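You operate a simulated robot arm through the tools that you are given. There is no shell and no other tool. Be economical: measure what you need, move in short steps, check, and stop when the job is done.

Carry out the task below with a simulated robot arm. There is one attempt and no reset: what you move stays moved.

JOB
Pour some milk on the potatoes, mash them and cover the pan.
Fine: small pan and masher go back where they stood; use the big steel lid; spill nothing. Set down upright: potato masher.

The check looks at the end state, three seconds after you hand in, the way a careful person would. Anything else that was tipped, shoved, dropped, spilled or broken makes it a failure. A push-on lid holds only when it is set on centred and level and pressed home; a screw cap is set on level and turned clockwise until tight.

ROBOT AND FRAMES
A 6-joint arm with a two-finger parallel gripper, fixed in place. Base frame: the origin is at the foot of the arm, x ahead of it, y to its left, z up; the work surface is at about z = 90.4. Readings come in cm, degrees, newtons and seconds.
With the tool pointing down near the work surface it reaches from about 46 to 88 cm from the base axis. Its first joint turns from -115.0 to 115.0 degrees. Payload 4.2 kg.
Tool frame: the origin (TCP) lies between the finger pads and is the grasp point; the fingertips stand 2.3 cm ahead of it; z points along the fingers, y is the line along which they close. Largest opening 9.4 cm; finger width 3.8, thickness 1; the body of the gripper, 5.4 by 9.6 cm, starts 3.9 cm behind the TCP.
Orientation is told as [roll, pitch, yaw] about the base's x, y, z axes, in that order, counted from this pose: with the fingers straight down and closing along the base's y, the tool's x points along the base's -x, its y along +y and its z along -z.

CONTROLS
- The arm moves only by the tool move_arm. Its argument "series" is text: rows parted by semicolons, each of 7 numbers parted by spaces: the shift along the tool's x, y, z in cm, then the turn, a rotation vector about the tool's x, y, z in degrees, then the gripper command, from -1 (fully open) to 1 (shut), values between in proportion. In form: x y z wx wy wz grip; .... A call has 1 to 10 rows; each row is the pose to reach, as a shift and turn from the pose commanded when the call began, along the tool's axes at that moment. Each row takes 0.2 s and may step no farther than 5 cm and 8.6 degrees from the row before; otherwise, or with a gripper value out of range, the whole call is refused. A pose out of reach is approached as far as the arm can. The call stops where the force on the tool passes 40 N (or 10 N more than at its start, if that is more) or the arm is blocked; 0.2 s more then pass. The fingers move at their own pace (about 10.8 cm/s each) and stop on an object; they squeeze with about 34 N. The grip force told is the motor's: it shows also when the fingers shut on nothing. Time passes only in rows, and 0.2 s behind the last, so rows that repeat a pose let the fingers close. The reply holds the time, the measured pose of the TCP, the force on the tool along the base axes, the opening and the grip force, in the units named above and with some noise, with the torque about the TCP (base axes, N m) and any sound that the robot's microphone picked up.
- Cameras (640 x 400 px; columns grow to the right, rows downward): "scene" is fixed at [4.48, -65.33, 167.79]; the picture's right is [0.68, -0.73, 0.00], its down [-0.49, -0.46, -0.74] and it looks along [0.54, 0.50, -0.68] (base axes); focal length 339 px, centre (320, 200). "wrist" rides on the gripper at [8.6, 1.6, -7.4] in the tool frame; the picture's right is [-0.18, 0.98, 0.00], its down [-0.58, -0.11, -0.81] and it looks along [-0.79, -0.15, 0.59] (tool axes); focal length 243 px, centre (320, 200). There is no depth. A picture from a camera that has moved, and an enlarged one, comes with that camera's place and axes in the base frame and with its lens. The place of the scene camera against the robot may be out by one fixed shift of up to 1.2 cm in any direction.
- grab_frame(camera): a new picture of that camera. It takes no simulated time.
- lift_body(by): slides the trunk up (or, below 0, down) by that many cm; the arm rides with it, the base frame stays. It gives what a move gives, with no picture.
- inspect(camera, box): a new picture of the part [left, top, right, bottom] of that camera's present view, enlarged. It takes no simulated time.
- job_done(): hands the job in; it is judged then, once.

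Go step by step. Nothing tells you positions but the pictures and the camera data: compare them with the known pose of the tool, close in by small moves and look again before you grip or let go. The budget is 120 turns and 68 pictures, counting those below and the enlarged ones. Unless the task says otherwise, let go and move clear before handing in, and close with one line.

The tools are called after "Request:" as name(argument=value, ...) on one line, values as JSON. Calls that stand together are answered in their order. move_arm: Moves the arm, as the interface text tells. Its arguments: {"type":"object","properties":{"series":{"type":"string"}},"required":["series"]} The other tools are called the same way: lift_body (by) slides the trunk up or down; grab_frame (camera) takes a picture; inspect (camera, box) takes an enlarged picture of a part of a camera's view; job_done () hands the job in.

At the start:

```text
t: 0.0
tcp_pos: [52.24, -30.21, 135.98]
tool_rot: [0.0, 0.0, -0.1]
contact_force: [0.1, 0.2, -0.4]
ft_torque: [0.01, 0.01, 0.0]
finger_gap: 9.39
gripper_force: 0.1
trunk travel left (down, up): [-82.5, 16.5]
```

scene: 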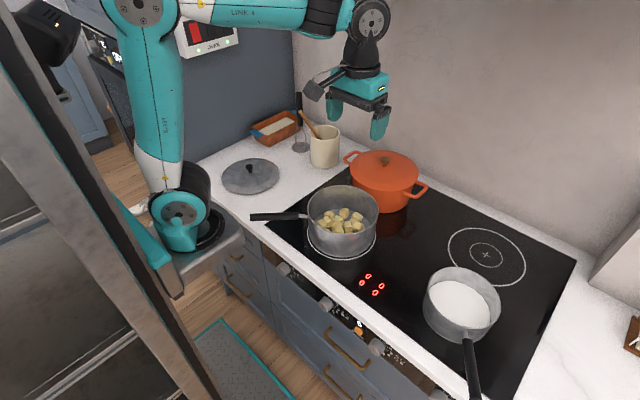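
wrist: 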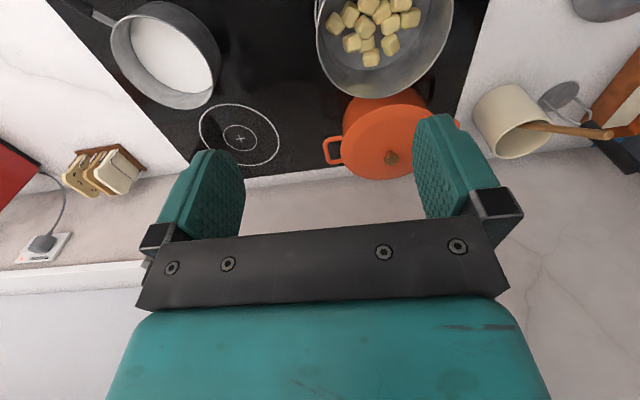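

I see a small pan of milk at the right of the hob, a pan of potatoes, an orange pot, a steel lid on the counter, and the masher by the crock. I'll look closer at the items first.

Request:
inspect(camera="scene", box=[200, 80, 360, 200])

Request:
inspect(camera="scene", box=[380, 220, 580, 400])

Request:
inspect(camera="scene", box=[230, 150, 430, 280])

```text
3.33 times, centred on (280, 140) of scene
camera zoom: at [4.48, -65.33, 167.79], right [0.68, -0.73, 0.0], down [-0.49, -0.46, -0.74], along [0.54, 0.5, -0.68], focal length 1130 px, centre (453, 400)
```

zoom: 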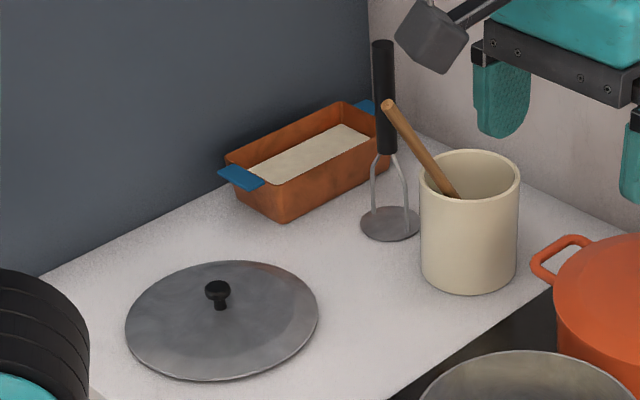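

```text
2.22 times, centred on (480, 310) of scene
camera zoom: at [4.48, -65.33, 167.79], right [0.68, -0.73, 0.0], down [-0.49, -0.46, -0.74], along [0.54, 0.5, -0.68], focal length 753 px, centre (-36, -44)
```

zoom: 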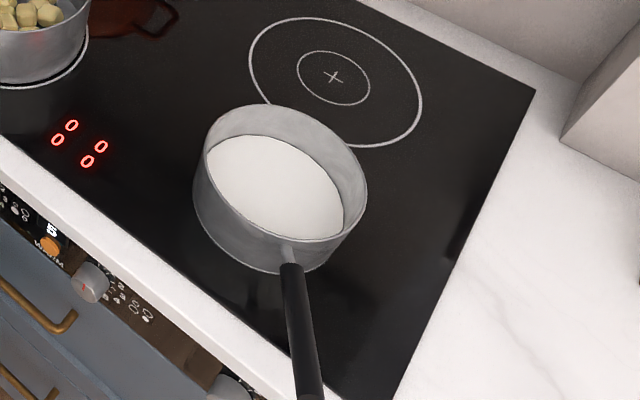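

```text
3.08 times, centred on (330, 215) of scene
camera zoom: at [4.48, -65.33, 167.79], right [0.68, -0.73, 0.0], down [-0.49, -0.46, -0.74], along [0.54, 0.5, -0.68], focal length 1043 px, centre (289, 154)
```

zoom: 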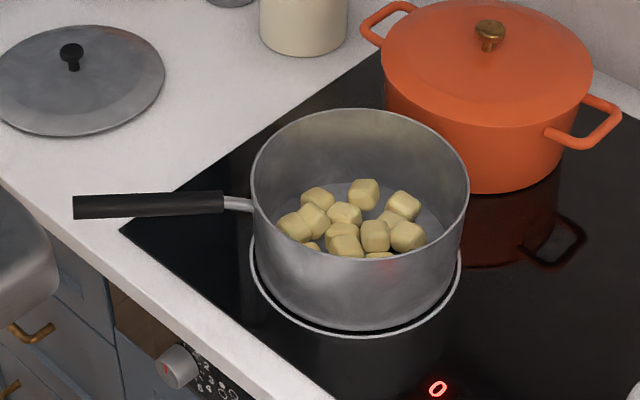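

The milk pan stands near (56,-61) with its handle pointing toward (40,-72), and the potato pan is near (58,-24.5). The lid is near (57,17.5) and the masher near (83.5,18.4). I'll move above the milk pan's handle, turned to match it.

Request:
move_arm(series="0.72 -3.78 2.1 0 0 -3.3 -1;1.44 -7.56 4.2 0 0 -6.6 -1;2.16 -11.34 6.3 0 0 -9.9 -1;2.88 -15.12 8.4 0 0 -13.2 -1;3.6 -18.9 10.5 0 0 -16.5 -1;4.32 -22.68 12.6 0 0 -19.8 -1;5.04 -26.46 14.7 0 0 -23.1 -1;5.76 -30.24 16.8 0 0 -26.4 -1;6.48 -34 18.9 0 0 -29.7 -1;7.2 -37.8 21 0 0 -33 -1")

Request:
grab_frame(camera="wrist")

Request:
grab_frame(camera="scene")

```text
t: 2.2
tcp_pos: [45.1, -67.92, 114.91]
tool_rot: [-0.1, -0.1, 33.1]
contact_force: [0.2, 0.9, 0.1]
ft_torque: [-0.01, -0.03, -0.01]
finger_gap: 9.41
gripper_force: 0.0
trunk travel left (down, up): [-82.5, 16.5]
```

```text
62 pictures are left
camera wrist: at [36.93, -71.27, 122.3], right [-0.38, 0.92, 0.0], down [0.55, 0.23, 0.81], along [0.75, 0.31, -0.59], focal length 243 px, centre (320, 200)
```

wrist: 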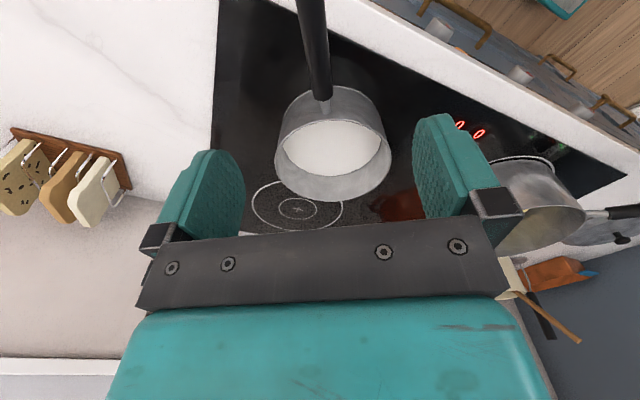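

```text
61 pictures are left
```

scene: 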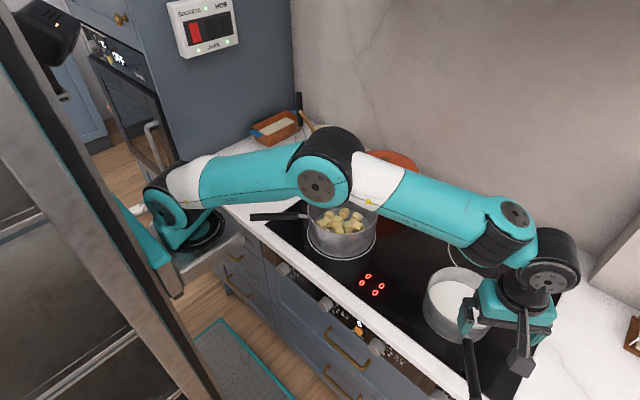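

The handle runs at about 29–30° in the base frame. I'll enlarge the wrist view to fix the rim and handle heights.

Request:
inspect(camera="wrist", box=[220, 0, 440, 210])

Request:
inspect(camera="scene", box=[400, 250, 560, 400])

```text
1.90 times, centred on (330, 105) of wrist
camera zoom: at [36.93, -71.27, 122.3], right [-0.38, 0.92, 0.0], down [0.55, 0.23, 0.81], along [0.75, 0.31, -0.59], focal length 462 px, centre (301, 381)
```

zoom: 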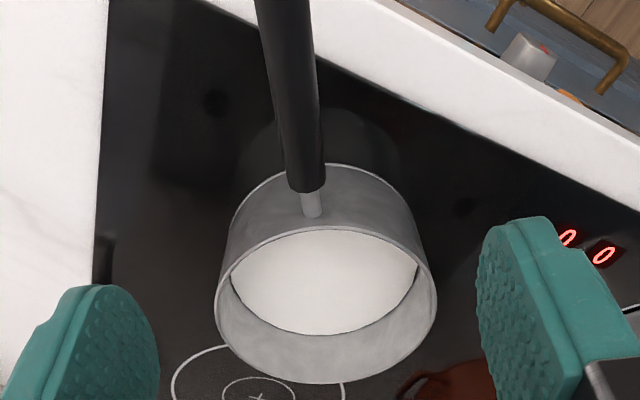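

```text
2.67 times, centred on (480, 325) of scene
camera zoom: at [4.48, -65.33, 167.79], right [0.68, -0.73, 0.0], down [-0.49, -0.46, -0.74], along [0.54, 0.5, -0.68], focal length 904 px, centre (-107, -133)
```

zoom: 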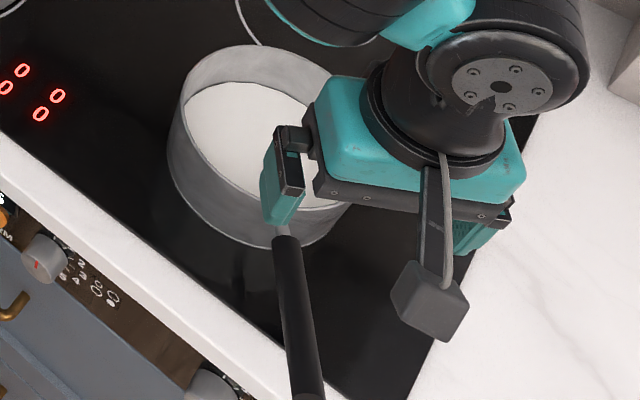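

The pan rim is at about z 98, centred near (59,-60). The black handle starts near (51,-65,97) and rises away from the pan. I'll come down above the handle and look again.

Request:
move_arm(series="-1.43 -0.25 4 0 0 1.2 -1;-2.86 -0.5 8 0 0 2.4 -1;-4.28 -0.76 11.5 0 0 3.6 -1")

Request:
grab_frame(camera="wrist")

```text
t: 3.0
tcp_pos: [48.99, -66.22, 103.24]
tool_rot: [-0.1, 0.0, 29.4]
contact_force: [0.0, 0.1, -0.1]
ft_torque: [-0.04, -0.01, -0.01]
finger_gap: 9.4
gripper_force: 0.0
trunk travel left (down, up): [-82.5, 16.5]
```

```text
58 pictures are left
camera wrist: at [40.71, -69.14, 110.7], right [-0.32, 0.95, 0.0], down [0.56, 0.19, 0.81], along [0.76, 0.26, -0.59], focal length 243 px, centre (320, 200)
```

wrist: 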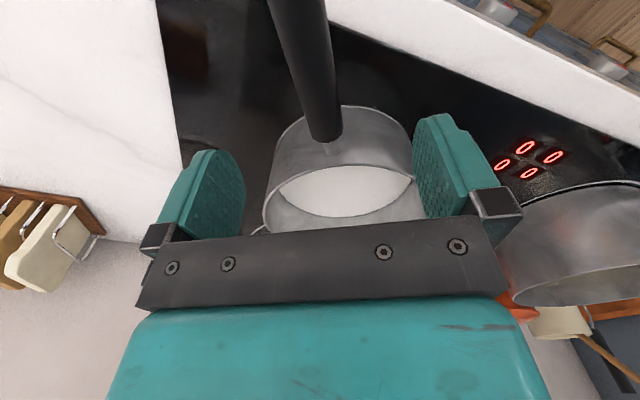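

The gripper is aligned over the handle start. I'll descend 5.5 cm and close.

Request:
move_arm(series="0 0 3 0 0 0 -1;0 0 5.5 0 0 0 -1;0 0 5.5 0 0 0 0.3;0 0 5.5 0 0 0 1;0 0 5.5 0 0 0 1;0 0 5.5 0 0 0 1")

Request:
grab_frame(camera="wrist")

```text
t: 4.4
tcp_pos: [49.17, -66.21, 97.78]
tool_rot: [0.1, 0.0, 29.4]
contact_force: [-1.4, 1.8, 0.1]
ft_torque: [0.22, -0.1, 0.4]
finger_gap: 2.17
gripper_force: 34.1
trunk travel left (down, up): [-82.5, 16.5]
```

```text
57 pictures are left
camera wrist: at [40.76, -69.11, 105.22], right [-0.32, 0.95, 0.0], down [0.56, 0.19, 0.81], along [0.76, 0.26, -0.59], focal length 243 px, centre (320, 200)
```

wrist: 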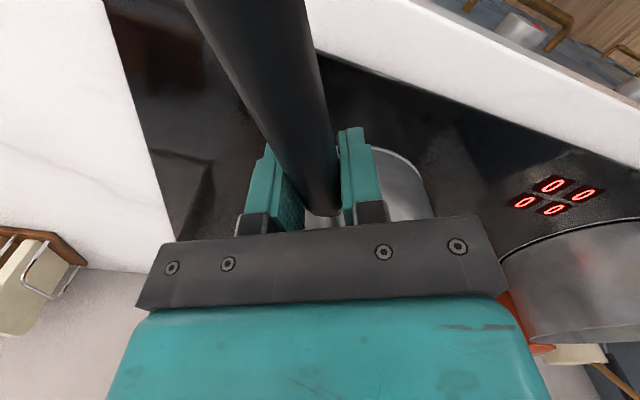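

The handle is held at a gap of 2.17 cm. I'll do a small test lift.

Request:
move_arm(series="0 0 -0.5 0 0 0 1;0 0 -1 0 0 0 1;0 0 -1.5 0 0 0 1;0 0 -2 0 0 0 1;0 0 -2 0 0 0 1")

Request:
inspect(camera="scene", box=[400, 250, 560, 400])

```text
t: 5.6
tcp_pos: [49.03, -66.27, 99.81]
tool_rot: [0.1, 0.0, 29.3]
contact_force: [-0.3, -0.5, -8.9]
ft_torque: [-0.42, 0.74, 0.0]
finger_gap: 2.13
gripper_force: 34.1
trunk travel left (down, up): [-82.5, 16.5]
```

```text
2.67 times, centred on (480, 325) of scene
camera zoom: at [4.48, -65.33, 167.79], right [0.68, -0.73, 0.0], down [-0.49, -0.46, -0.74], along [0.54, 0.5, -0.68], focal length 904 px, centre (-107, -133)
```

zoom: 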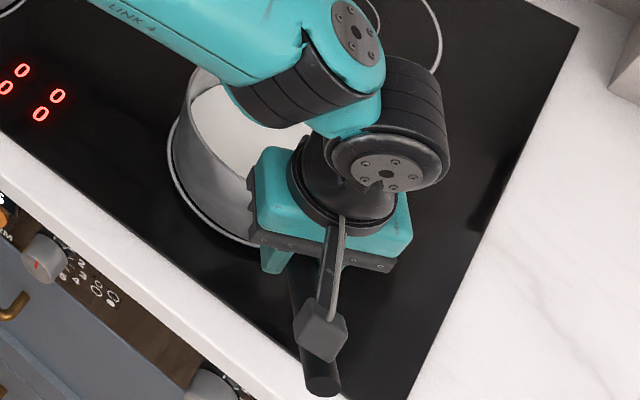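

The pan weighs about 0.9 kg and came up cleanly. I'll lift it higher and check that it's level.

Request:
move_arm(series="0 0 -1 0 0 0 1;0 0 -3 0 0 0 1;0 0 -5 0 0 0 1;0 0 -7 0 0 0 1;0 0 -9 0 0 0 1;0 0 -11 0 0 0 1;0 0 -13 0 0 0 1;0 0 -14 0 0 0 1;0 0 -14.2 0 0 0 1")

Request:
grab_frame(camera="wrist")

Request:
grab_frame(camera="scene")

```text
t: 7.6
tcp_pos: [49.07, -66.37, 113.99]
tool_rot: [0.1, 0.0, 29.4]
contact_force: [-0.1, -0.2, -9.7]
ft_torque: [-0.44, 0.75, -0.03]
finger_gap: 2.15
gripper_force: 33.8
trunk travel left (down, up): [-82.5, 16.5]
```

```text
55 pictures are left
camera wrist: at [40.76, -69.19, 121.44], right [-0.32, 0.95, 0.0], down [0.56, 0.19, 0.81], along [0.76, 0.26, -0.59], focal length 243 px, centre (320, 200)
```

wrist: 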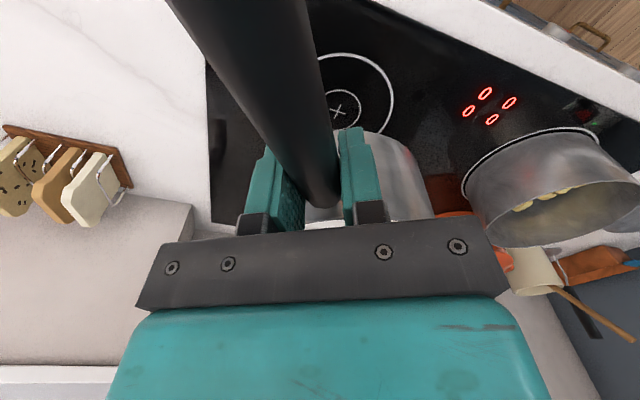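

```text
54 pictures are left
```

scene: 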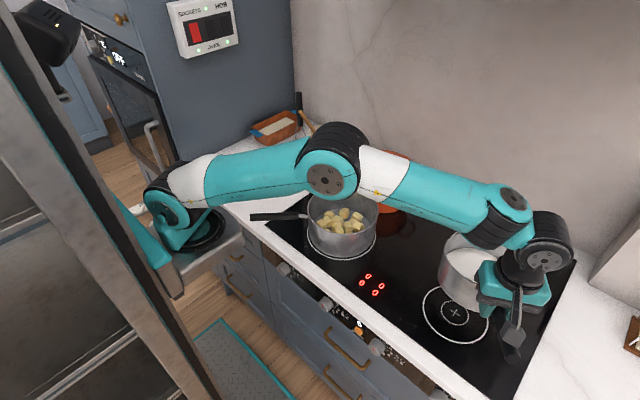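

The handle seems to have turned slightly in the grip, so I'll check the pan's level.

Request:
inspect(camera="scene", box=[400, 210, 560, 350])

Request:
inspect(camera="wrist", box=[240, 100, 460, 250])

```text
2.86 times, centred on (480, 280) of scene
camera zoom: at [4.48, -65.33, 167.79], right [0.68, -0.73, 0.0], down [-0.49, -0.46, -0.74], along [0.54, 0.5, -0.68], focal length 968 px, centre (-137, -29)
```

zoom: 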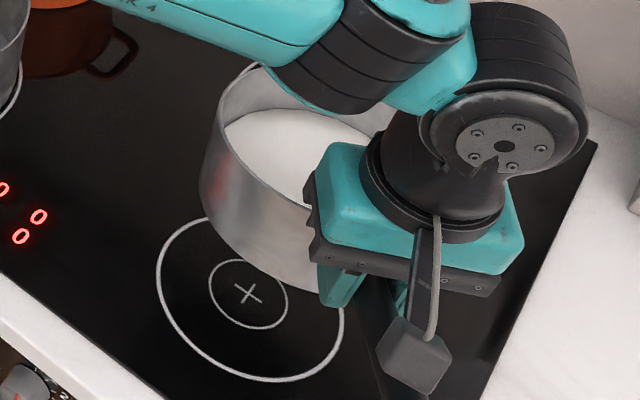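

```text
2.67 times, centred on (350, 175) of wrist
camera zoom: at [40.76, -69.19, 121.44], right [-0.32, 0.95, 0.0], down [0.56, 0.19, 0.81], along [0.76, 0.26, -0.59], focal length 647 px, centre (240, 267)
```

zoom: 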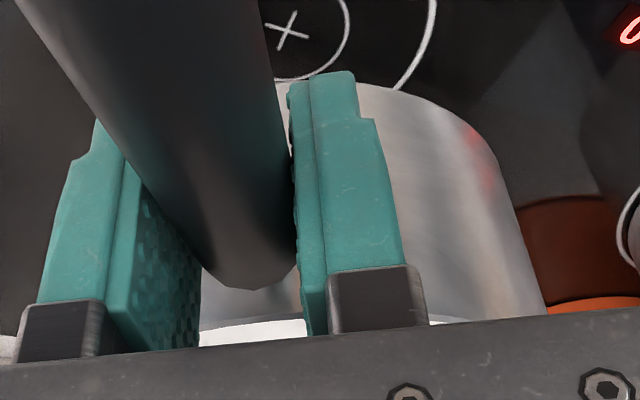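

The pan sagged only about 5°, which I'll correct by pitching the tool while carrying it next to the potato pan.

Request:
move_arm(series="-0.9 1.2 0 0 -0.5 0 1;-2.7 3.6 0 0 -1 0 1;-4.8 6.5 0 0 -2 0 1;-7 9.5 0 0 -3 0 1;-9.2 12.5 0 0 -4 0 1;-11.4 15.5 0 0 -5 0 1;-13.6 18.5 0 0 -5.5 0 1;-15.8 21.5 0 0 -5.5 0 1;-17.4 23.6 0 0 -5.5 0 1;-18 24.5 0 0 -5.5 0 1")

Request:
grab_frame(camera="scene")

Request:
grab_frame(camera="wrist")

```text
t: 9.8
tcp_pos: [52.67, -36.01, 113.97]
tool_rot: [0.0, -5.5, 29.4]
contact_force: [-0.2, -1.0, -9.5]
ft_torque: [-0.45, 0.78, -0.01]
finger_gap: 2.16
gripper_force: 34.6
trunk travel left (down, up): [-82.5, 16.5]
```

```text
51 pictures are left
```

scene: 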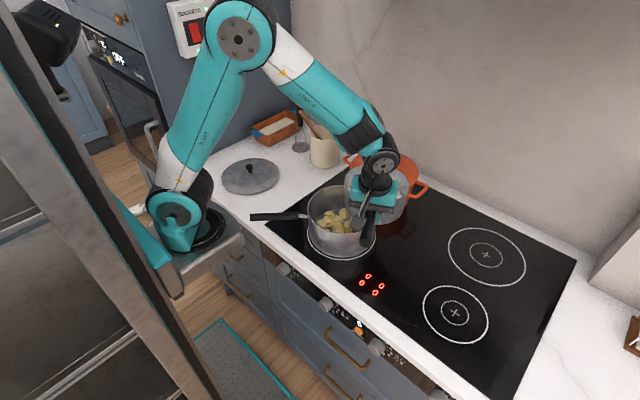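

```text
50 pictures are left
camera wrist: at [43.83, -39.26, 120.56], right [-0.32, 0.95, 0.02], down [0.49, 0.15, 0.86], along [0.81, 0.29, -0.51], focal length 243 px, centre (320, 200)
```

wrist: 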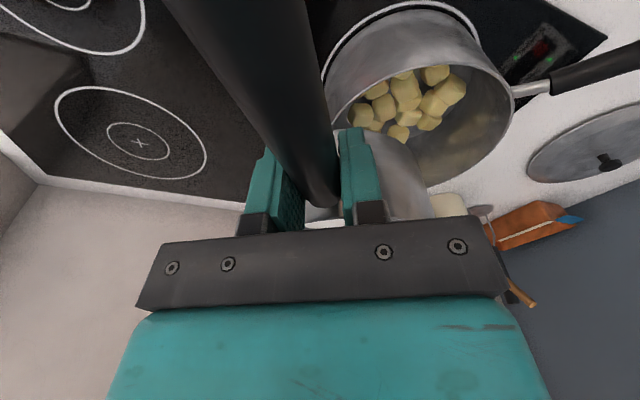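

I'll enlarge the wrist view to place the potato pan relative to the tool.

Request:
inspect(camera="wrist", box=[300, 0, 560, 210])

Request:
inspect(camera="scene", box=[280, 130, 460, 270])

```text
1.90 times, centred on (430, 105) of wrist
camera zoom: at [43.83, -39.26, 120.56], right [-0.32, 0.95, 0.02], down [0.49, 0.15, 0.86], along [0.81, 0.29, -0.51], focal length 462 px, centre (110, 381)
```

zoom: 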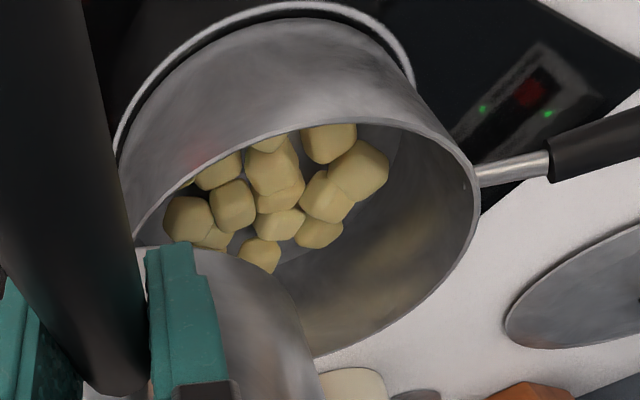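

```text
2.86 times, centred on (370, 200) of scene
camera zoom: at [4.48, -65.33, 167.79], right [0.68, -0.73, 0.0], down [-0.49, -0.46, -0.74], along [0.54, 0.5, -0.68], focal length 968 px, centre (177, 200)
```

zoom: 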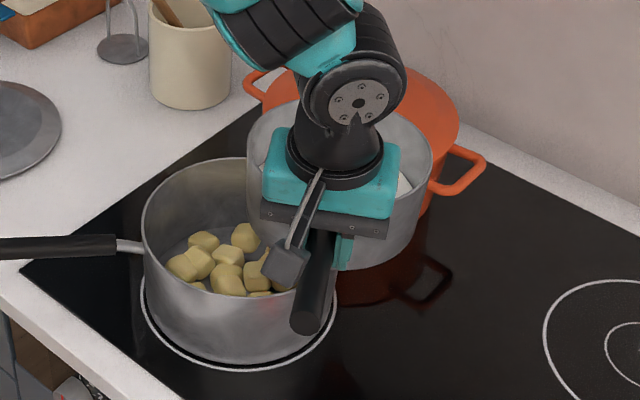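

The potato pan's centre is near (58,-23.3), and the milk pan's lip will end up over it. I'll raise the pan 3 cm and start tilting slowly.

Request:
move_arm(series="0 0 -1.5 0 0 0 1;0 0 -3 0 0 0 1;0 0 -3 4 0 0 1;0 0 -3 8 0 0 1;0 0 -3 12 0 0 1;0 0 -3 16 0 0 1;0 0 -3 20 0 0 1;0 0 -3 20 0 0 1")

Request:
inspect(camera="scene", box=[280, 130, 460, 270])

```text
t: 11.6
tcp_pos: [52.57, -36.44, 116.96]
tool_rot: [-19.9, -5.6, 29.4]
contact_force: [0.4, -0.3, -9.4]
ft_torque: [-0.29, 0.83, -0.02]
finger_gap: 2.17
gripper_force: 34.3
trunk travel left (down, up): [-82.5, 16.5]
```

```text
2.86 times, centred on (370, 200) of scene
camera zoom: at [4.48, -65.33, 167.79], right [0.68, -0.73, 0.0], down [-0.49, -0.46, -0.74], along [0.54, 0.5, -0.68], focal length 968 px, centre (177, 200)
```

zoom: 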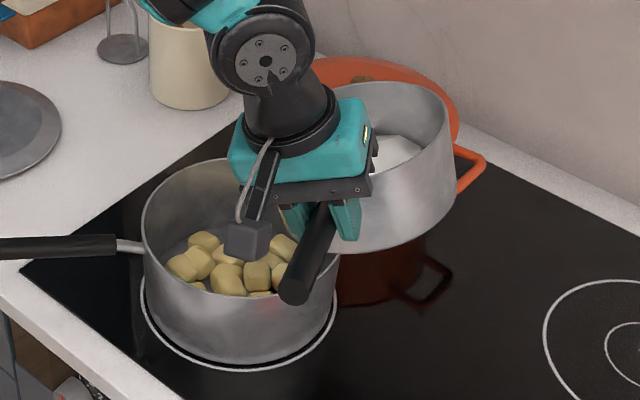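

No milk has poured yet at 20°. I'll tilt on in small steps and watch the weight.

Request:
move_arm(series="0 0 0 3 0 0 1;0 0 0 6 0 0 1;0 0 0 8 0 0 1;0 0 0 8 0 0 1;0 0 0 8 0 0 1")

Request:
grab_frame(camera="wrist")

```text
t: 12.8
tcp_pos: [52.41, -36.33, 117.05]
tool_rot: [-28.0, -5.6, 29.4]
contact_force: [-1.0, 0.0, -8.4]
ft_torque: [-0.2, 0.85, -0.01]
finger_gap: 2.21
gripper_force: 34.3
trunk travel left (down, up): [-82.5, 16.5]
```

```text
46 pictures are left
camera wrist: at [42.08, -36.48, 121.92], right [-0.23, 0.87, -0.44], down [0.3, 0.49, 0.82], along [0.93, 0.05, -0.38], focal length 243 px, centre (320, 200)
```

wrist: 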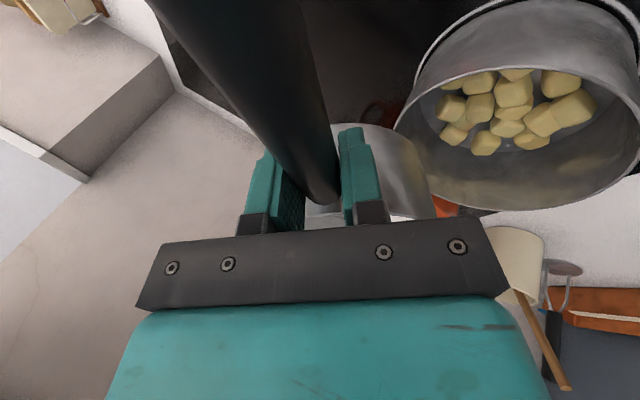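

Still no pour at 28°. I'll continue tilting in small steps.

Request:
move_arm(series="0.5 0 0 2 0 0 1;0.5 0 0 4 0 0 1;0.5 0 0 6 0 0 1;0.5 0 0 6 0 0 1;0.5 0 0 6 0 0 1")

Request:
grab_frame(camera="scene")

```text
t: 14.0
tcp_pos: [52.08, -36.46, 116.91]
tool_rot: [-34.1, -5.4, 29.5]
contact_force: [-0.3, 0.9, -9.2]
ft_torque: [-0.19, 0.89, 0.05]
finger_gap: 2.2
gripper_force: 33.6
trunk travel left (down, up): [-82.5, 16.5]
```

```text
45 pictures are left
```

scene: 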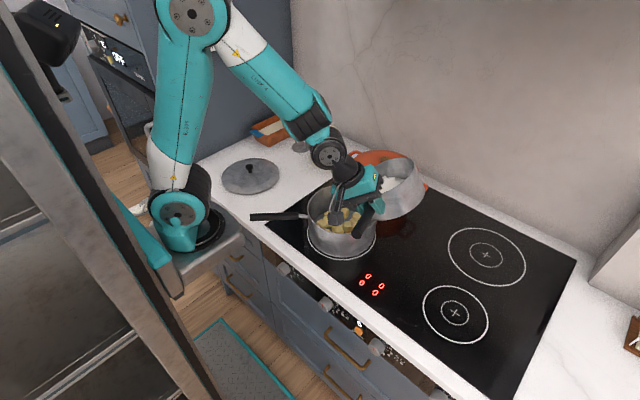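

Request:
inspect(camera="scene", box=[310, 130, 440, 240])

```text
3.64 times, centred on (375, 185) of scene
camera zoom: at [4.48, -65.33, 167.79], right [0.68, -0.73, 0.0], down [-0.49, -0.46, -0.74], along [0.54, 0.5, -0.68], focal length 1232 px, centre (120, 254)
```

zoom: 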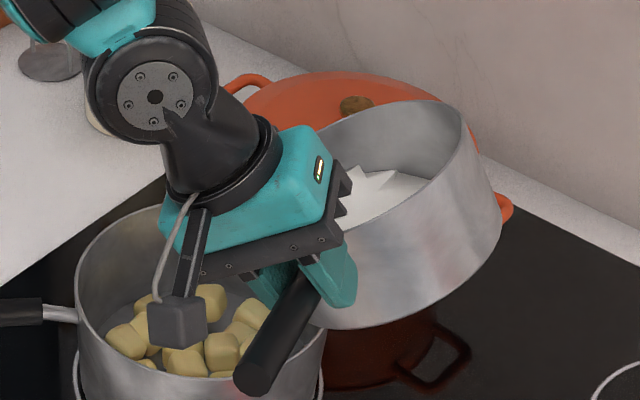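

The milk is near the lip and no pour shows yet, so I'll keep tilting gently.

Request:
move_arm(series="0 0 0 2 0 0 1;0 0 0 4 0 0 1;0 0 0 6 0 0 1;0 0 0 6 0 0 1;0 0 0 6 0 0 1;0 0 0 6 0 0 1")

Request:
inspect(camera="wrist", box=[300, 0, 640, 250])

```text
t: 15.4
tcp_pos: [52.14, -36.46, 116.97]
tool_rot: [-40.0, -5.3, 29.4]
contact_force: [-0.2, 0.1, -8.7]
ft_torque: [-0.09, 0.93, -0.01]
finger_gap: 2.18
gripper_force: 34.2
trunk travel left (down, up): [-82.5, 16.5]
```

```text
1.60 times, centred on (470, 125) of wrist
camera zoom: at [41.22, -35.7, 120.74], right [-0.16, 0.78, -0.61], down [0.23, 0.63, 0.74], along [0.96, -0.03, -0.28], focal length 388 px, centre (80, 320)
```

zoom: 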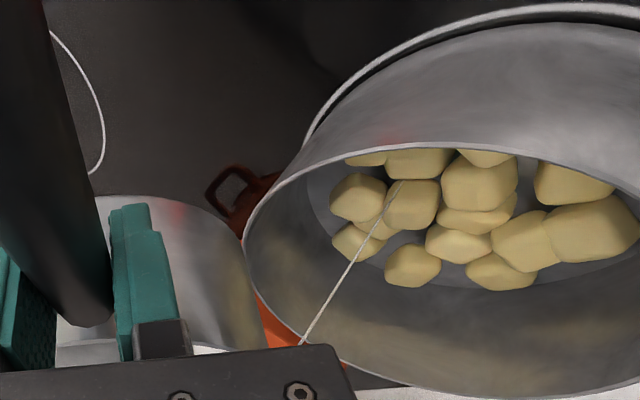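

A thin stream of milk is landing on the potatoes. I'll tilt a little more and hold.

Request:
move_arm(series="0 0 0 2 0 0 1;0 0 0 4 0 0 1;0 0 0 4 0 0 1;0 0 0 4 0 0 1;0 0 0 4 0 0 1;0 0 0 4 0 0 1")

Request:
inspect(camera="wrist", box=[300, 0, 640, 250])

```text
t: 16.8
tcp_pos: [51.93, -36.4, 116.9]
tool_rot: [-44.0, -5.5, 29.3]
contact_force: [-0.2, -0.1, -9.0]
ft_torque: [-0.13, 0.91, -0.01]
finger_gap: 2.2
gripper_force: 34.1
trunk travel left (down, up): [-82.5, 16.5]
```

```text
1.60 times, centred on (470, 125) of wrist
camera zoom: at [41.1, -35.42, 120.32], right [-0.13, 0.74, -0.66], down [0.21, 0.67, 0.71], along [0.97, -0.05, -0.25], focal length 388 px, centre (80, 320)
```

zoom: 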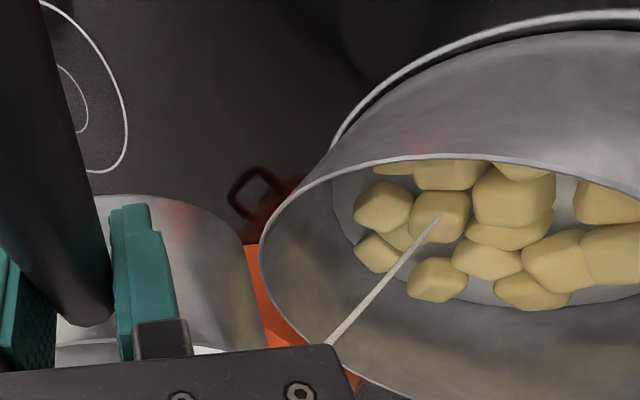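

The stream is thicker and the pan floor is whitening. I'll tilt another 3° and hold for 1.6 s.

Request:
move_arm(series="0 0 0 3 0 0 1;0 0 0 3 0 0 1;0 0 0 3 0 0 1;0 0 0 3 0 0 1;0 0 0 3 0 0 1;0 0 0 3 0 0 1;0 0 0 3 0 0 1;0 0 0 3 0 0 1")

Request:
inspect(camera="wrist", box=[300, 0, 640, 250])

```text
t: 18.6
tcp_pos: [52.08, -36.48, 116.92]
tool_rot: [-47.0, -5.4, 29.4]
contact_force: [-0.8, -0.5, -8.9]
ft_torque: [-0.07, 0.86, 0.04]
finger_gap: 2.21
gripper_force: 34.5
trunk travel left (down, up): [-82.5, 16.5]
```

```text
1.60 times, centred on (470, 125) of wrist
camera zoom: at [40.99, -35.23, 119.99], right [-0.11, 0.71, -0.7], down [0.2, 0.7, 0.68], along [0.97, -0.06, -0.22], focal length 388 px, centre (80, 320)
```

zoom: 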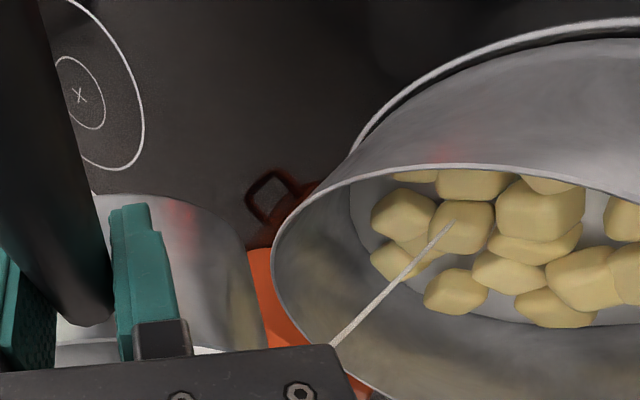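

About 50 ml has gone by weight. I'll pour a bit more.

Request:
move_arm(series="0 0 0 3 0 0 1;0 0 0 5 0 0 1;0 0 0 5 0 0 1;0 0 0 5 0 0 1;0 0 0 5 0 0 1;0 0 0 5 0 0 1;0 0 0 5 0 0 1;0 0 0 5 0 0 1;0 0 0 5 0 0 1")

Request:
inspect(camera="wrist", box=[300, 0, 640, 250])

```text
t: 20.6
tcp_pos: [52.0, -36.54, 116.87]
tool_rot: [-52.0, -5.6, 29.4]
contact_force: [-0.1, 0.2, -8.4]
ft_torque: [-0.02, 0.85, 0.01]
finger_gap: 2.19
gripper_force: 34.2
trunk travel left (down, up): [-82.5, 16.5]
```

```text
1.60 times, centred on (470, 125) of wrist
camera zoom: at [40.89, -34.94, 119.4], right [-0.07, 0.65, -0.75], down [0.18, 0.75, 0.64], along [0.98, -0.09, -0.17], focal length 388 px, centre (80, 320)
```

zoom: 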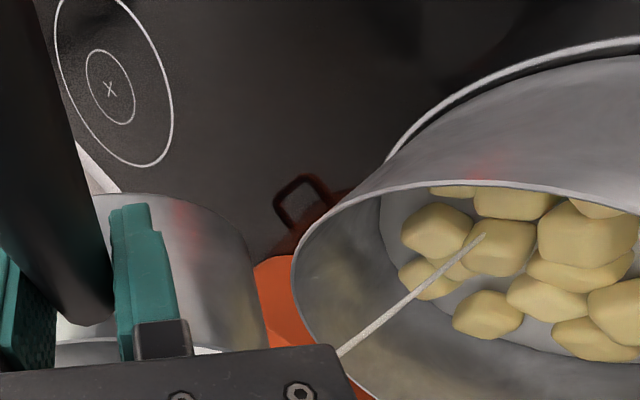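

Roughly 100 ml is in. One more short hold, then I'll bring the pan back upright.

Request:
move_arm(series="0 0 0 0 0 0 1;0 0 0 0 0 0 1;0 0 0 0 0 0 1;0 0 0 -8 0 0 1;0 0 0 -16 0 0 1;0 0 0 -24 0 0 1;0 0 0 -32 0 0 1;0 0 0 -40 0 0 1;0 0 0 -46 0 0 1;0 0 0 -50 0 0 1")

Request:
grab_frame(camera="scene")

Request:
grab_frame(camera="wrist")

```text
t: 22.8
tcp_pos: [52.16, -36.63, 117.09]
tool_rot: [-1.9, -5.5, 29.5]
contact_force: [0.1, -0.3, -7.2]
ft_torque: [-0.34, 0.67, 0.0]
finger_gap: 2.17
gripper_force: 34.0
trunk travel left (down, up): [-82.5, 16.5]
```

```text
39 pictures are left
```

scene: 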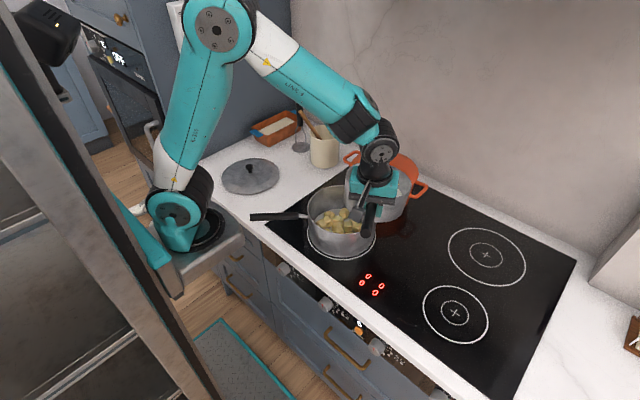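

```text
38 pictures are left
camera wrist: at [43.02, -39.48, 123.5], right [-0.32, 0.95, -0.02], down [0.48, 0.18, 0.86], along [0.82, 0.27, -0.51], focal length 243 px, centre (320, 200)
```

wrist: 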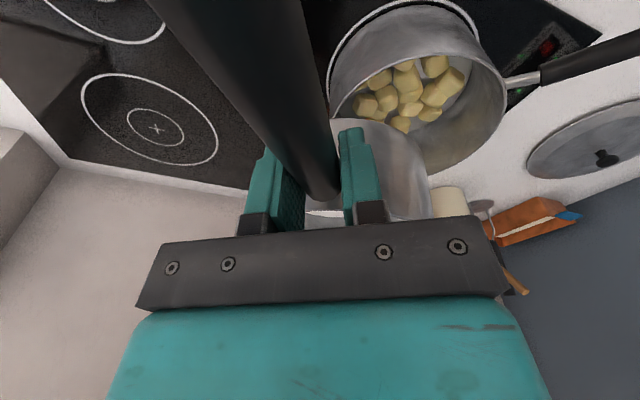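

The pour is done with no spill visible. I'll carry the pan back above its ring, keeping the small pitch so it lands flat.

Request:
move_arm(series="0.9 -1.2 0 -0.5 0 0 1;2.7 -3.6 0 -1 0 0 1;4.8 -6.5 0 -1.9 0 0 1;7 -9.5 0.5 -1.9 0 0 1;9.2 -12.5 1.2 -1.9 0 0 1;11.4 -15.5 2 -1.9 0 0 1;13.6 -18.5 2.8 -1.9 0 0 1;15.8 -21.6 3.6 -1.9 0 0 1;17.2 -23.6 4.1 -1.9 0 0 1;17.57 -24.1 4.1 -1.9 0 0 1")

```text
t: 25.0
tcp_pos: [49.01, -66.07, 112.07]
tool_rot: [0.0, -5.4, 29.4]
contact_force: [0.0, 0.5, -8.4]
ft_torque: [-0.41, 0.66, 0.02]
finger_gap: 2.19
gripper_force: 34.0
trunk travel left (down, up): [-82.5, 16.5]
```

Request:
move_arm(series="0.25 -0.05 2.5 0 0 0 1;0.5 -0.1 5 0 0 0 1;0.75 -0.15 7.5 0 0 0 1;1 -0.2 10 0 0 0 1;1.15 -0.2 12 0 0 0 1;1.2 -0.2 12.44 0 0 0 1")

Request:
inspect(camera="scene", box=[400, 250, 560, 400])

Request:
grab_frame(camera="wrist")

```text
t: 26.4
tcp_pos: [49.04, -66.18, 99.64]
tool_rot: [-0.1, -5.5, 29.3]
contact_force: [-2.3, -1.1, 2.4]
ft_torque: [0.46, -0.85, -0.04]
finger_gap: 2.17
gripper_force: 33.7
trunk travel left (down, up): [-82.5, 16.5]
```

```text
2.67 times, centred on (480, 325) of scene
camera zoom: at [4.48, -65.33, 167.79], right [0.68, -0.73, 0.0], down [-0.49, -0.46, -0.74], along [0.54, 0.5, -0.68], focal length 904 px, centre (-107, -133)
```

zoom: 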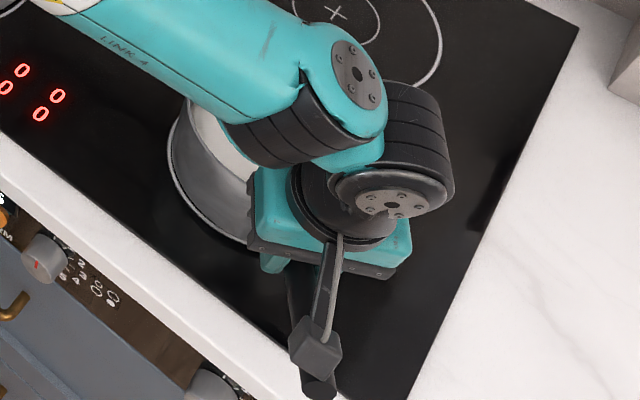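

```text
36 pictures are left
camera wrist: at [40.15, -69.45, 106.19], right [-0.32, 0.95, 0.01], down [0.49, 0.15, 0.86], along [0.81, 0.28, -0.51], focal length 243 px, centre (320, 200)
```

wrist: 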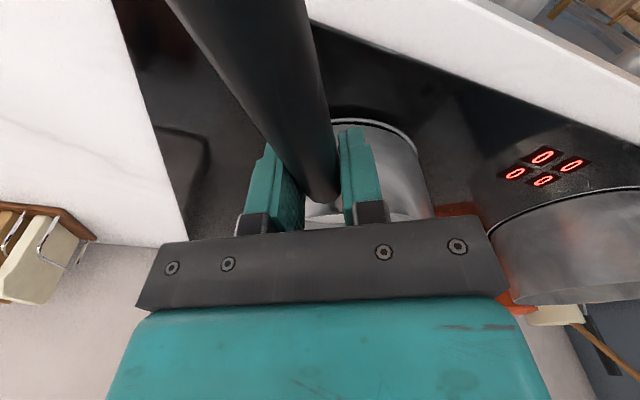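

The far edge touched early, so the pan hangs about 5° nose-down. I'll pitch up 5.5° more and then lower the last 1.8 cm.

Request:
move_arm(series="0 0 0 0 -2.5 0 1;0 0 0 0 -5.5 0 1;0.05 0 0.5 0 -5.5 0 1;0.1 0 1 0 -5.5 0 1;0.15 0 1.5 0 -5.5 0 1;0.17 0 1.75 0 -5.5 0 1;0.17 0 1.75 0 -5.5 0 1")

Request:
inspect(camera="scene", box=[400, 250, 560, 400])

```text
t: 28.0
tcp_pos: [48.9, -66.39, 98.06]
tool_rot: [-0.4, -11.1, 29.4]
contact_force: [-5.9, -0.8, 20.1]
ft_torque: [0.17, -0.19, 0.18]
finger_gap: 2.17
gripper_force: 34.1
trunk travel left (down, up): [-82.5, 16.5]
```

```text
2.67 times, centred on (480, 325) of scene
camera zoom: at [4.48, -65.33, 167.79], right [0.68, -0.73, 0.0], down [-0.49, -0.46, -0.74], along [0.54, 0.5, -0.68], focal length 904 px, centre (-107, -133)
```

zoom: 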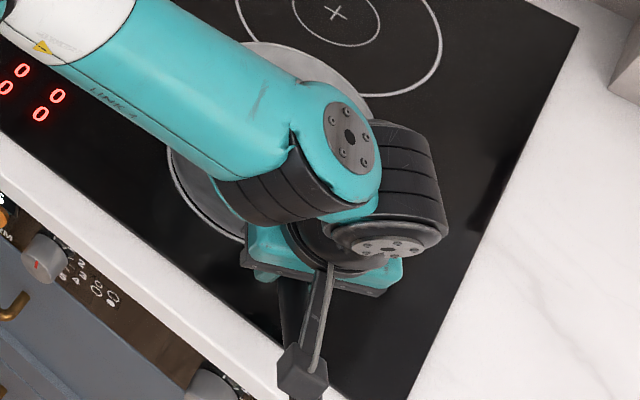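

The pan is landed (20 N down-press). I'll ease up slightly and then open the fingers.

Request:
move_arm(series="0 0 -0.2 0 0 0 1;0 0 -0.2 0 0 0 0.7;0 0 -0.2 0 0 0 0.3;0 0 -0.2 0 0 0 -0.3;0 0 -0.2 0 0 0 -1;0 0 -0.2 0 0 0 -1")

```text
t: 29.4
tcp_pos: [49.03, -66.26, 98.05]
tool_rot: [-0.1, -11.0, 29.4]
contact_force: [-0.2, -0.1, 0.2]
ft_torque: [-0.01, -0.01, 0.03]
finger_gap: 9.4
gripper_force: 0.1
trunk travel left (down, up): [-82.5, 16.5]
```

Request:
move_arm(series="-0.5 0 -2.5 0 0 0 -1;-1 0 -5 0 0 0 -1;-1.6 0 -8.3 0 3 0 -1;-2.2 0 -11.3 0 7 0 -1;-2.7 0 -13.7 0 11 0 -1")

Request:
inspect(camera="wrist", box=[220, 0, 440, 210])

Request:
inspect(camera="scene", box=[400, 250, 560, 400])

```text
t: 30.6
tcp_pos: [48.98, -66.14, 112.04]
tool_rot: [-0.2, -0.1, 29.4]
contact_force: [-0.6, 0.1, -0.5]
ft_torque: [0.01, -0.03, 0.02]
finger_gap: 9.39
gripper_force: 0.0
trunk travel left (down, up): [-82.5, 16.5]
```

```text
1.90 times, centred on (330, 105) of wrist
camera zoom: at [40.65, -69.03, 119.52], right [-0.32, 0.95, 0.0], down [0.56, 0.19, 0.81], along [0.76, 0.26, -0.59], focal length 462 px, centre (301, 381)
```

zoom: 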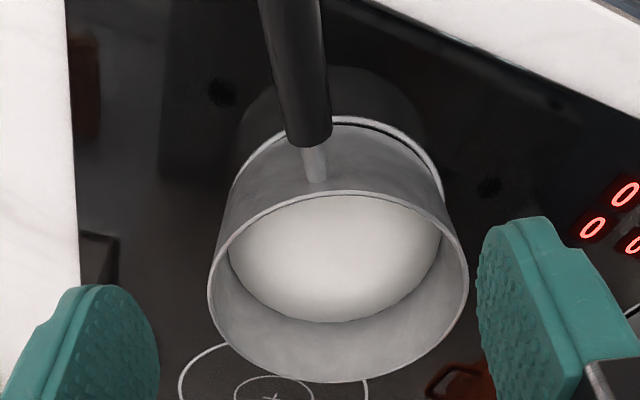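

```text
2.67 times, centred on (480, 325) of scene
camera zoom: at [4.48, -65.33, 167.79], right [0.68, -0.73, 0.0], down [-0.49, -0.46, -0.74], along [0.54, 0.5, -0.68], focal length 904 px, centre (-107, -133)
```

zoom: 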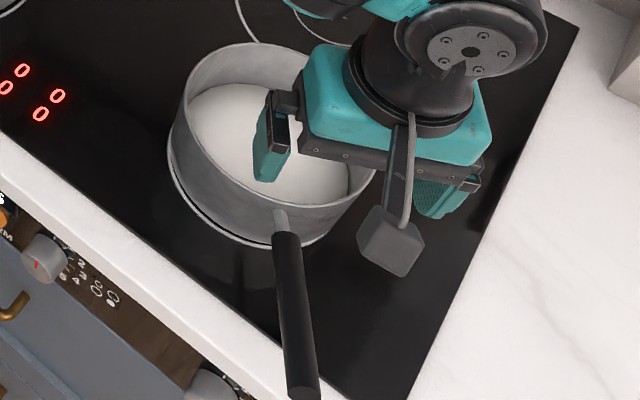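

The small pan is back at the same rim centre to within a few millimetres. Next I'll go toward the masher, first swinging across high.

Request:
move_arm(series="-3.08 2.63 -1 0 0 2.9 -1;-6.16 5.26 -2 0 0 5.8 -1;-9.24 7.89 -3 0 0 8.7 -1;-12.32 10.52 -4 0 0 11.6 -1;-15.4 13.15 -5 0 0 14.5 -1;-18.48 15.78 -6 0 0 17.4 -1;-21.56 18.41 -7 0 0 20.3 -1;-24.64 21.04 -8 0 0 23.2 -1;-27.72 23.67 -9 0 0 26.1 -1;-30.8 26.3 -10 0 0 29.4 -1")

```text
t: 32.8
tcp_pos: [63.02, -28.08, 121.89]
tool_rot: [0.0, 0.0, 0.0]
contact_force: [-0.3, -0.8, 0.0]
ft_torque: [-0.01, -0.01, 0.0]
finger_gap: 9.38
gripper_force: 0.1
trunk travel left (down, up): [-82.5, 16.5]
```

Request:
move_arm(series="-0.9 4.2 -0.2 0 0 0 -1;-1.8 8.4 -0.4 0 0 0 -1;-2.7 12.6 -0.6 0 0 0 -1;-3.6 16.8 -0.8 0 0 0 -1;-4.5 21 -1 0 0 0 -1;-5.4 25.2 -1.2 0 0 0 -1;-6.3 29.4 -1.4 0 0 0 -1;-7.2 33.6 -1.6 0 0 0 -1;-8.1 37.8 -1.8 0 0 0 -1;-9 43 -2 0 0 0 -1")

Request:
grab_frame(camera="wrist")

Request:
inspect(camera="scene", box=[220, 60, 380, 180])

```text
refused: row 10 steps farther than a row can; nothing moved
```

```text
32 pictures are left
camera wrist: at [54.36, -26.57, 129.31], right [0.19, 0.98, 0.0], down [0.58, -0.11, 0.81], along [0.79, -0.15, -0.59], focal length 243 px, centre (320, 200)
```

wrist: 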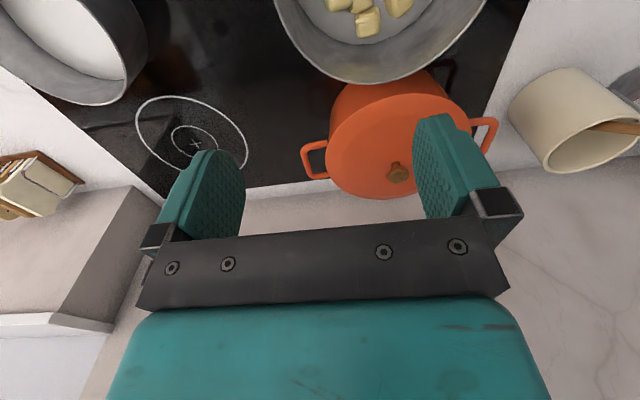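

```text
3.33 times, centred on (300, 120) of scene
camera zoom: at [4.48, -65.33, 167.79], right [0.68, -0.73, 0.0], down [-0.49, -0.46, -0.74], along [0.54, 0.5, -0.68], focal length 1130 px, centre (387, 467)
```

zoom: 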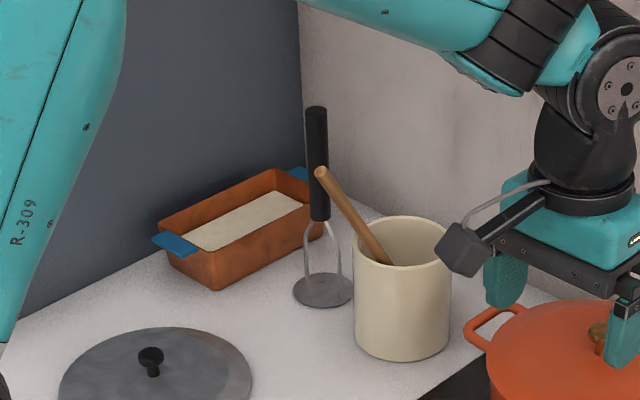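

One step was too long, so I'll resend the move without depending on pictures yet.

Request:
move_arm(series="-0.9 4.2 -0.2 0 0 0 -1;-1.8 8.4 -0.4 0 0 0 -1;-2.7 12.6 -0.6 0 0 0 -1;-3.6 16.8 -0.8 0 0 0 -1;-4.5 21 -1 0 0 0 -1;-5.4 25.2 -1.2 0 0 0 -1;-6.3 29.4 -1.4 0 0 0 -1;-7.2 33.6 -1.6 0 0 0 -1;-8.1 37.8 -1.8 0 0 0 -1;-9 42 -2 0 0 0 -1")

Request:
grab_frame(camera="wrist")

```text
t: 35.0
tcp_pos: [71.98, 13.73, 123.97]
tool_rot: [0.0, 0.0, 0.0]
contact_force: [0.2, -1.3, 0.6]
ft_torque: [0.02, -0.01, 0.01]
finger_gap: 9.39
gripper_force: 0.0
trunk travel left (down, up): [-82.5, 16.5]
```

```text
30 pictures are left
camera wrist: at [63.36, 15.49, 131.39], right [0.18, 0.98, 0.0], down [0.58, -0.11, 0.81], along [0.79, -0.15, -0.59], focal length 243 px, centre (320, 200)
```

wrist: 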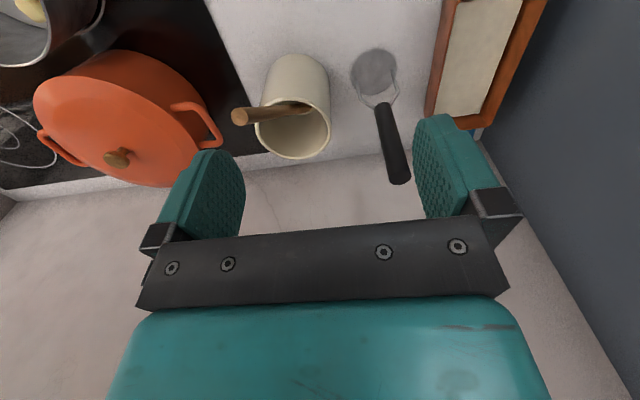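

The masher's axis is near (84.1,20.3) with its top at about z 114. The spoon tip is well away at (73.6,7.5). I'll move over the masher with the fingers open and look before descending.

Request:
move_arm(series="-3 1.6 0.5 0 0 0 -1;-6 3.2 1 0 0 0 -1;-9 4.9 2 0 0 0 -1;-12.1 6.5 4 0 0 0 -1;-12.1 6.5 4 0 0 0 -1")

Request:
grab_frame(camera="wrist")

```text
t: 36.2
tcp_pos: [80.96, 19.15, 119.62]
tool_rot: [-0.1, 0.1, 0.0]
contact_force: [-0.6, 0.2, -0.6]
ft_torque: [-0.01, 0.02, -0.02]
finger_gap: 9.41
gripper_force: 0.1
out of reach, approached as far as the arm can: row 4, 5
trunk travel left (down, up): [-82.5, 16.5]
```

```text
29 pictures are left
camera wrist: at [72.27, 20.78, 127.02], right [0.18, 0.98, 0.0], down [0.58, -0.11, 0.81], along [0.79, -0.15, -0.59], focal length 243 px, centre (320, 200)
```

wrist: 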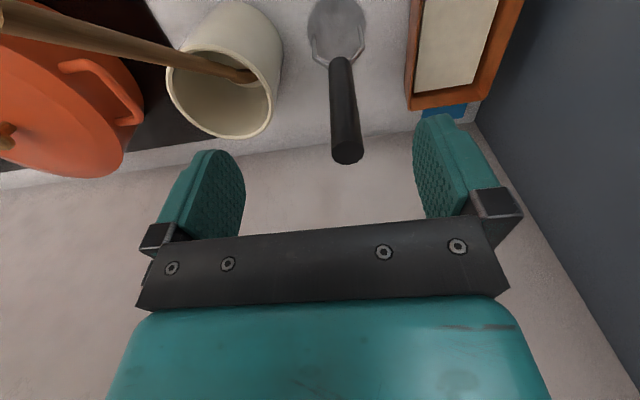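

The arm can't reach that far at this height, so I'll raise the trunk, which puts the shoulder nearer the wrist's height.

Request:
lift_body(by=16)

```text
t: 38.0
tcp_pos: [80.91, 19.2, 135.58]
tool_rot: [-0.1, -0.1, 0.0]
contact_force: [-0.1, -0.5, -0.4]
ft_torque: [-0.01, -0.03, 0.01]
finger_gap: 9.4
gripper_force: 0.0
trunk travel left (down, up): [-98.5, 0.5]
```

Request:
move_arm(series="0 0 4 0 0 0 -1;0 0.3 8 0 0 0 -1;0 0.6 12 0 0 0 -1;-1.5 1 15 0 0 0 -1;-3.1 1.2 17 0 0 0 -1;-3.1 1.2 17 0 0 0 -1")

Request:
grab_frame(camera="wrist")

```text
t: 39.4
tcp_pos: [82.42, 19.12, 118.76]
tool_rot: [0.0, -0.2, 0.0]
contact_force: [-0.4, 0.2, 0.0]
ft_torque: [0.03, -0.02, -0.03]
finger_gap: 9.39
gripper_force: 0.1
out of reach, approached as far as the arm can: row 1, 2, 4, 5, 6
trunk travel left (down, up): [-98.5, 0.5]
```

```text
28 pictures are left
camera wrist: at [73.85, 20.81, 126.18], right [0.18, 0.98, 0.0], down [0.58, -0.11, 0.81], along [0.79, -0.15, -0.59], focal length 243 px, centre (320, 200)
```

wrist: 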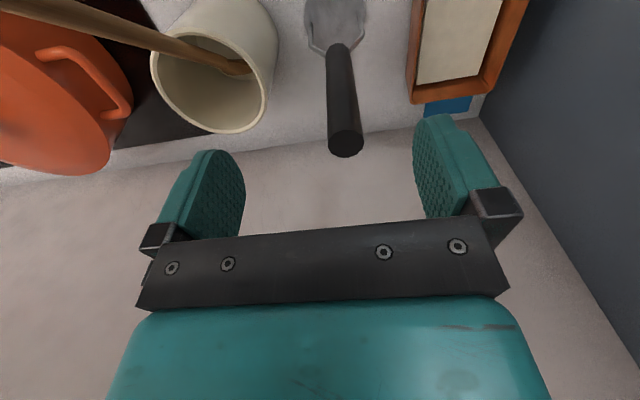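

The masher is a little farther out than the straight-down reach allows, so I'll tilt the fingers 15° outward and move on over it.

Request:
move_arm(series="0 0 0 0 -7.5 0 -1;0 0.5 0 0 -15 0 -1;-1.9 1.3 0 0 -15 0 -1;-1.9 1.3 0 0 -15 0 -1")

Request:
grab_frame(camera="wrist")

```text
t: 40.4
tcp_pos: [85.71, 20.89, 118.78]
tool_rot: [-1.3, -15.4, 0.2]
contact_force: [0.2, 0.3, 0.3]
ft_torque: [-0.02, -0.03, -0.05]
finger_gap: 9.39
gripper_force: 0.1
out of reach, approached as far as the arm can: row 1, 2, 3, 4
trunk travel left (down, up): [-98.5, 0.5]
```

```text
27 pictures are left
camera wrist: at [75.45, 22.57, 123.61], right [0.18, 0.98, 0.03], down [0.35, -0.09, 0.93], along [0.92, -0.16, -0.36], focal length 243 px, centre (320, 200)
```

wrist: 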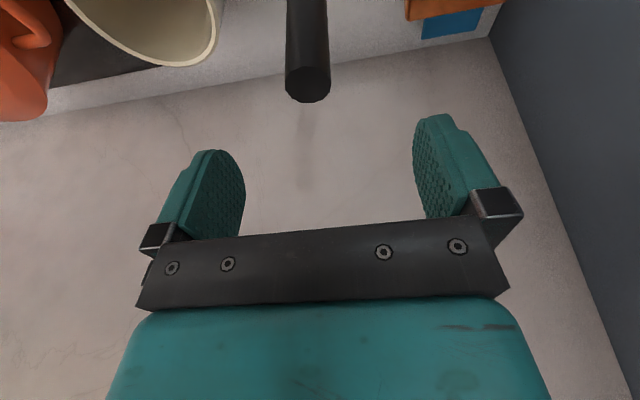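

The handle is at (84.4,20.6) between the open fingers. I'll descend to about z 110.9.

Request:
move_arm(series="1.3 0 0 -0.7 0 0 -1;2 -0.2 2.5 -1.3 0 0 -1;2.8 -0.3 5 -1.3 0 0 -1;3.3 -0.3 7.1 -1.3 0 0 -1;3.3 -0.3 7.1 -1.3 0 0 -1")

Request:
grab_frame(camera="wrist")

```text
t: 41.6
tcp_pos: [83.05, 20.31, 111.05]
tool_rot: [1.2, -15.1, 0.0]
contact_force: [0.0, 0.4, 0.9]
ft_torque: [-0.01, -0.03, -0.02]
finger_gap: 9.41
gripper_force: 0.0
trunk travel left (down, up): [-98.5, 0.5]
```

```text
26 pictures are left
camera wrist: at [72.84, 21.71, 116.0], right [0.17, 0.98, 0.07], down [0.35, -0.13, 0.93], along [0.92, -0.14, -0.37], focal length 243 px, centre (320, 200)
```

wrist: 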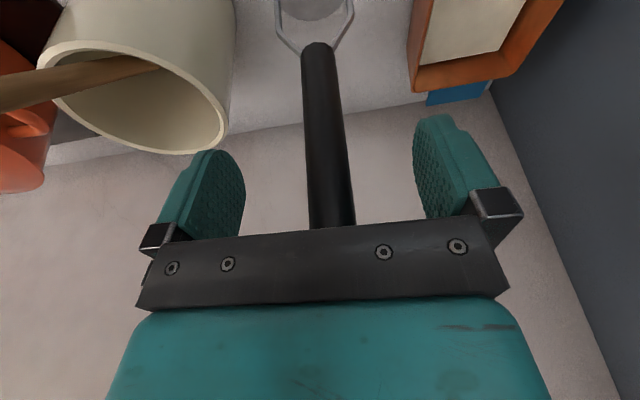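

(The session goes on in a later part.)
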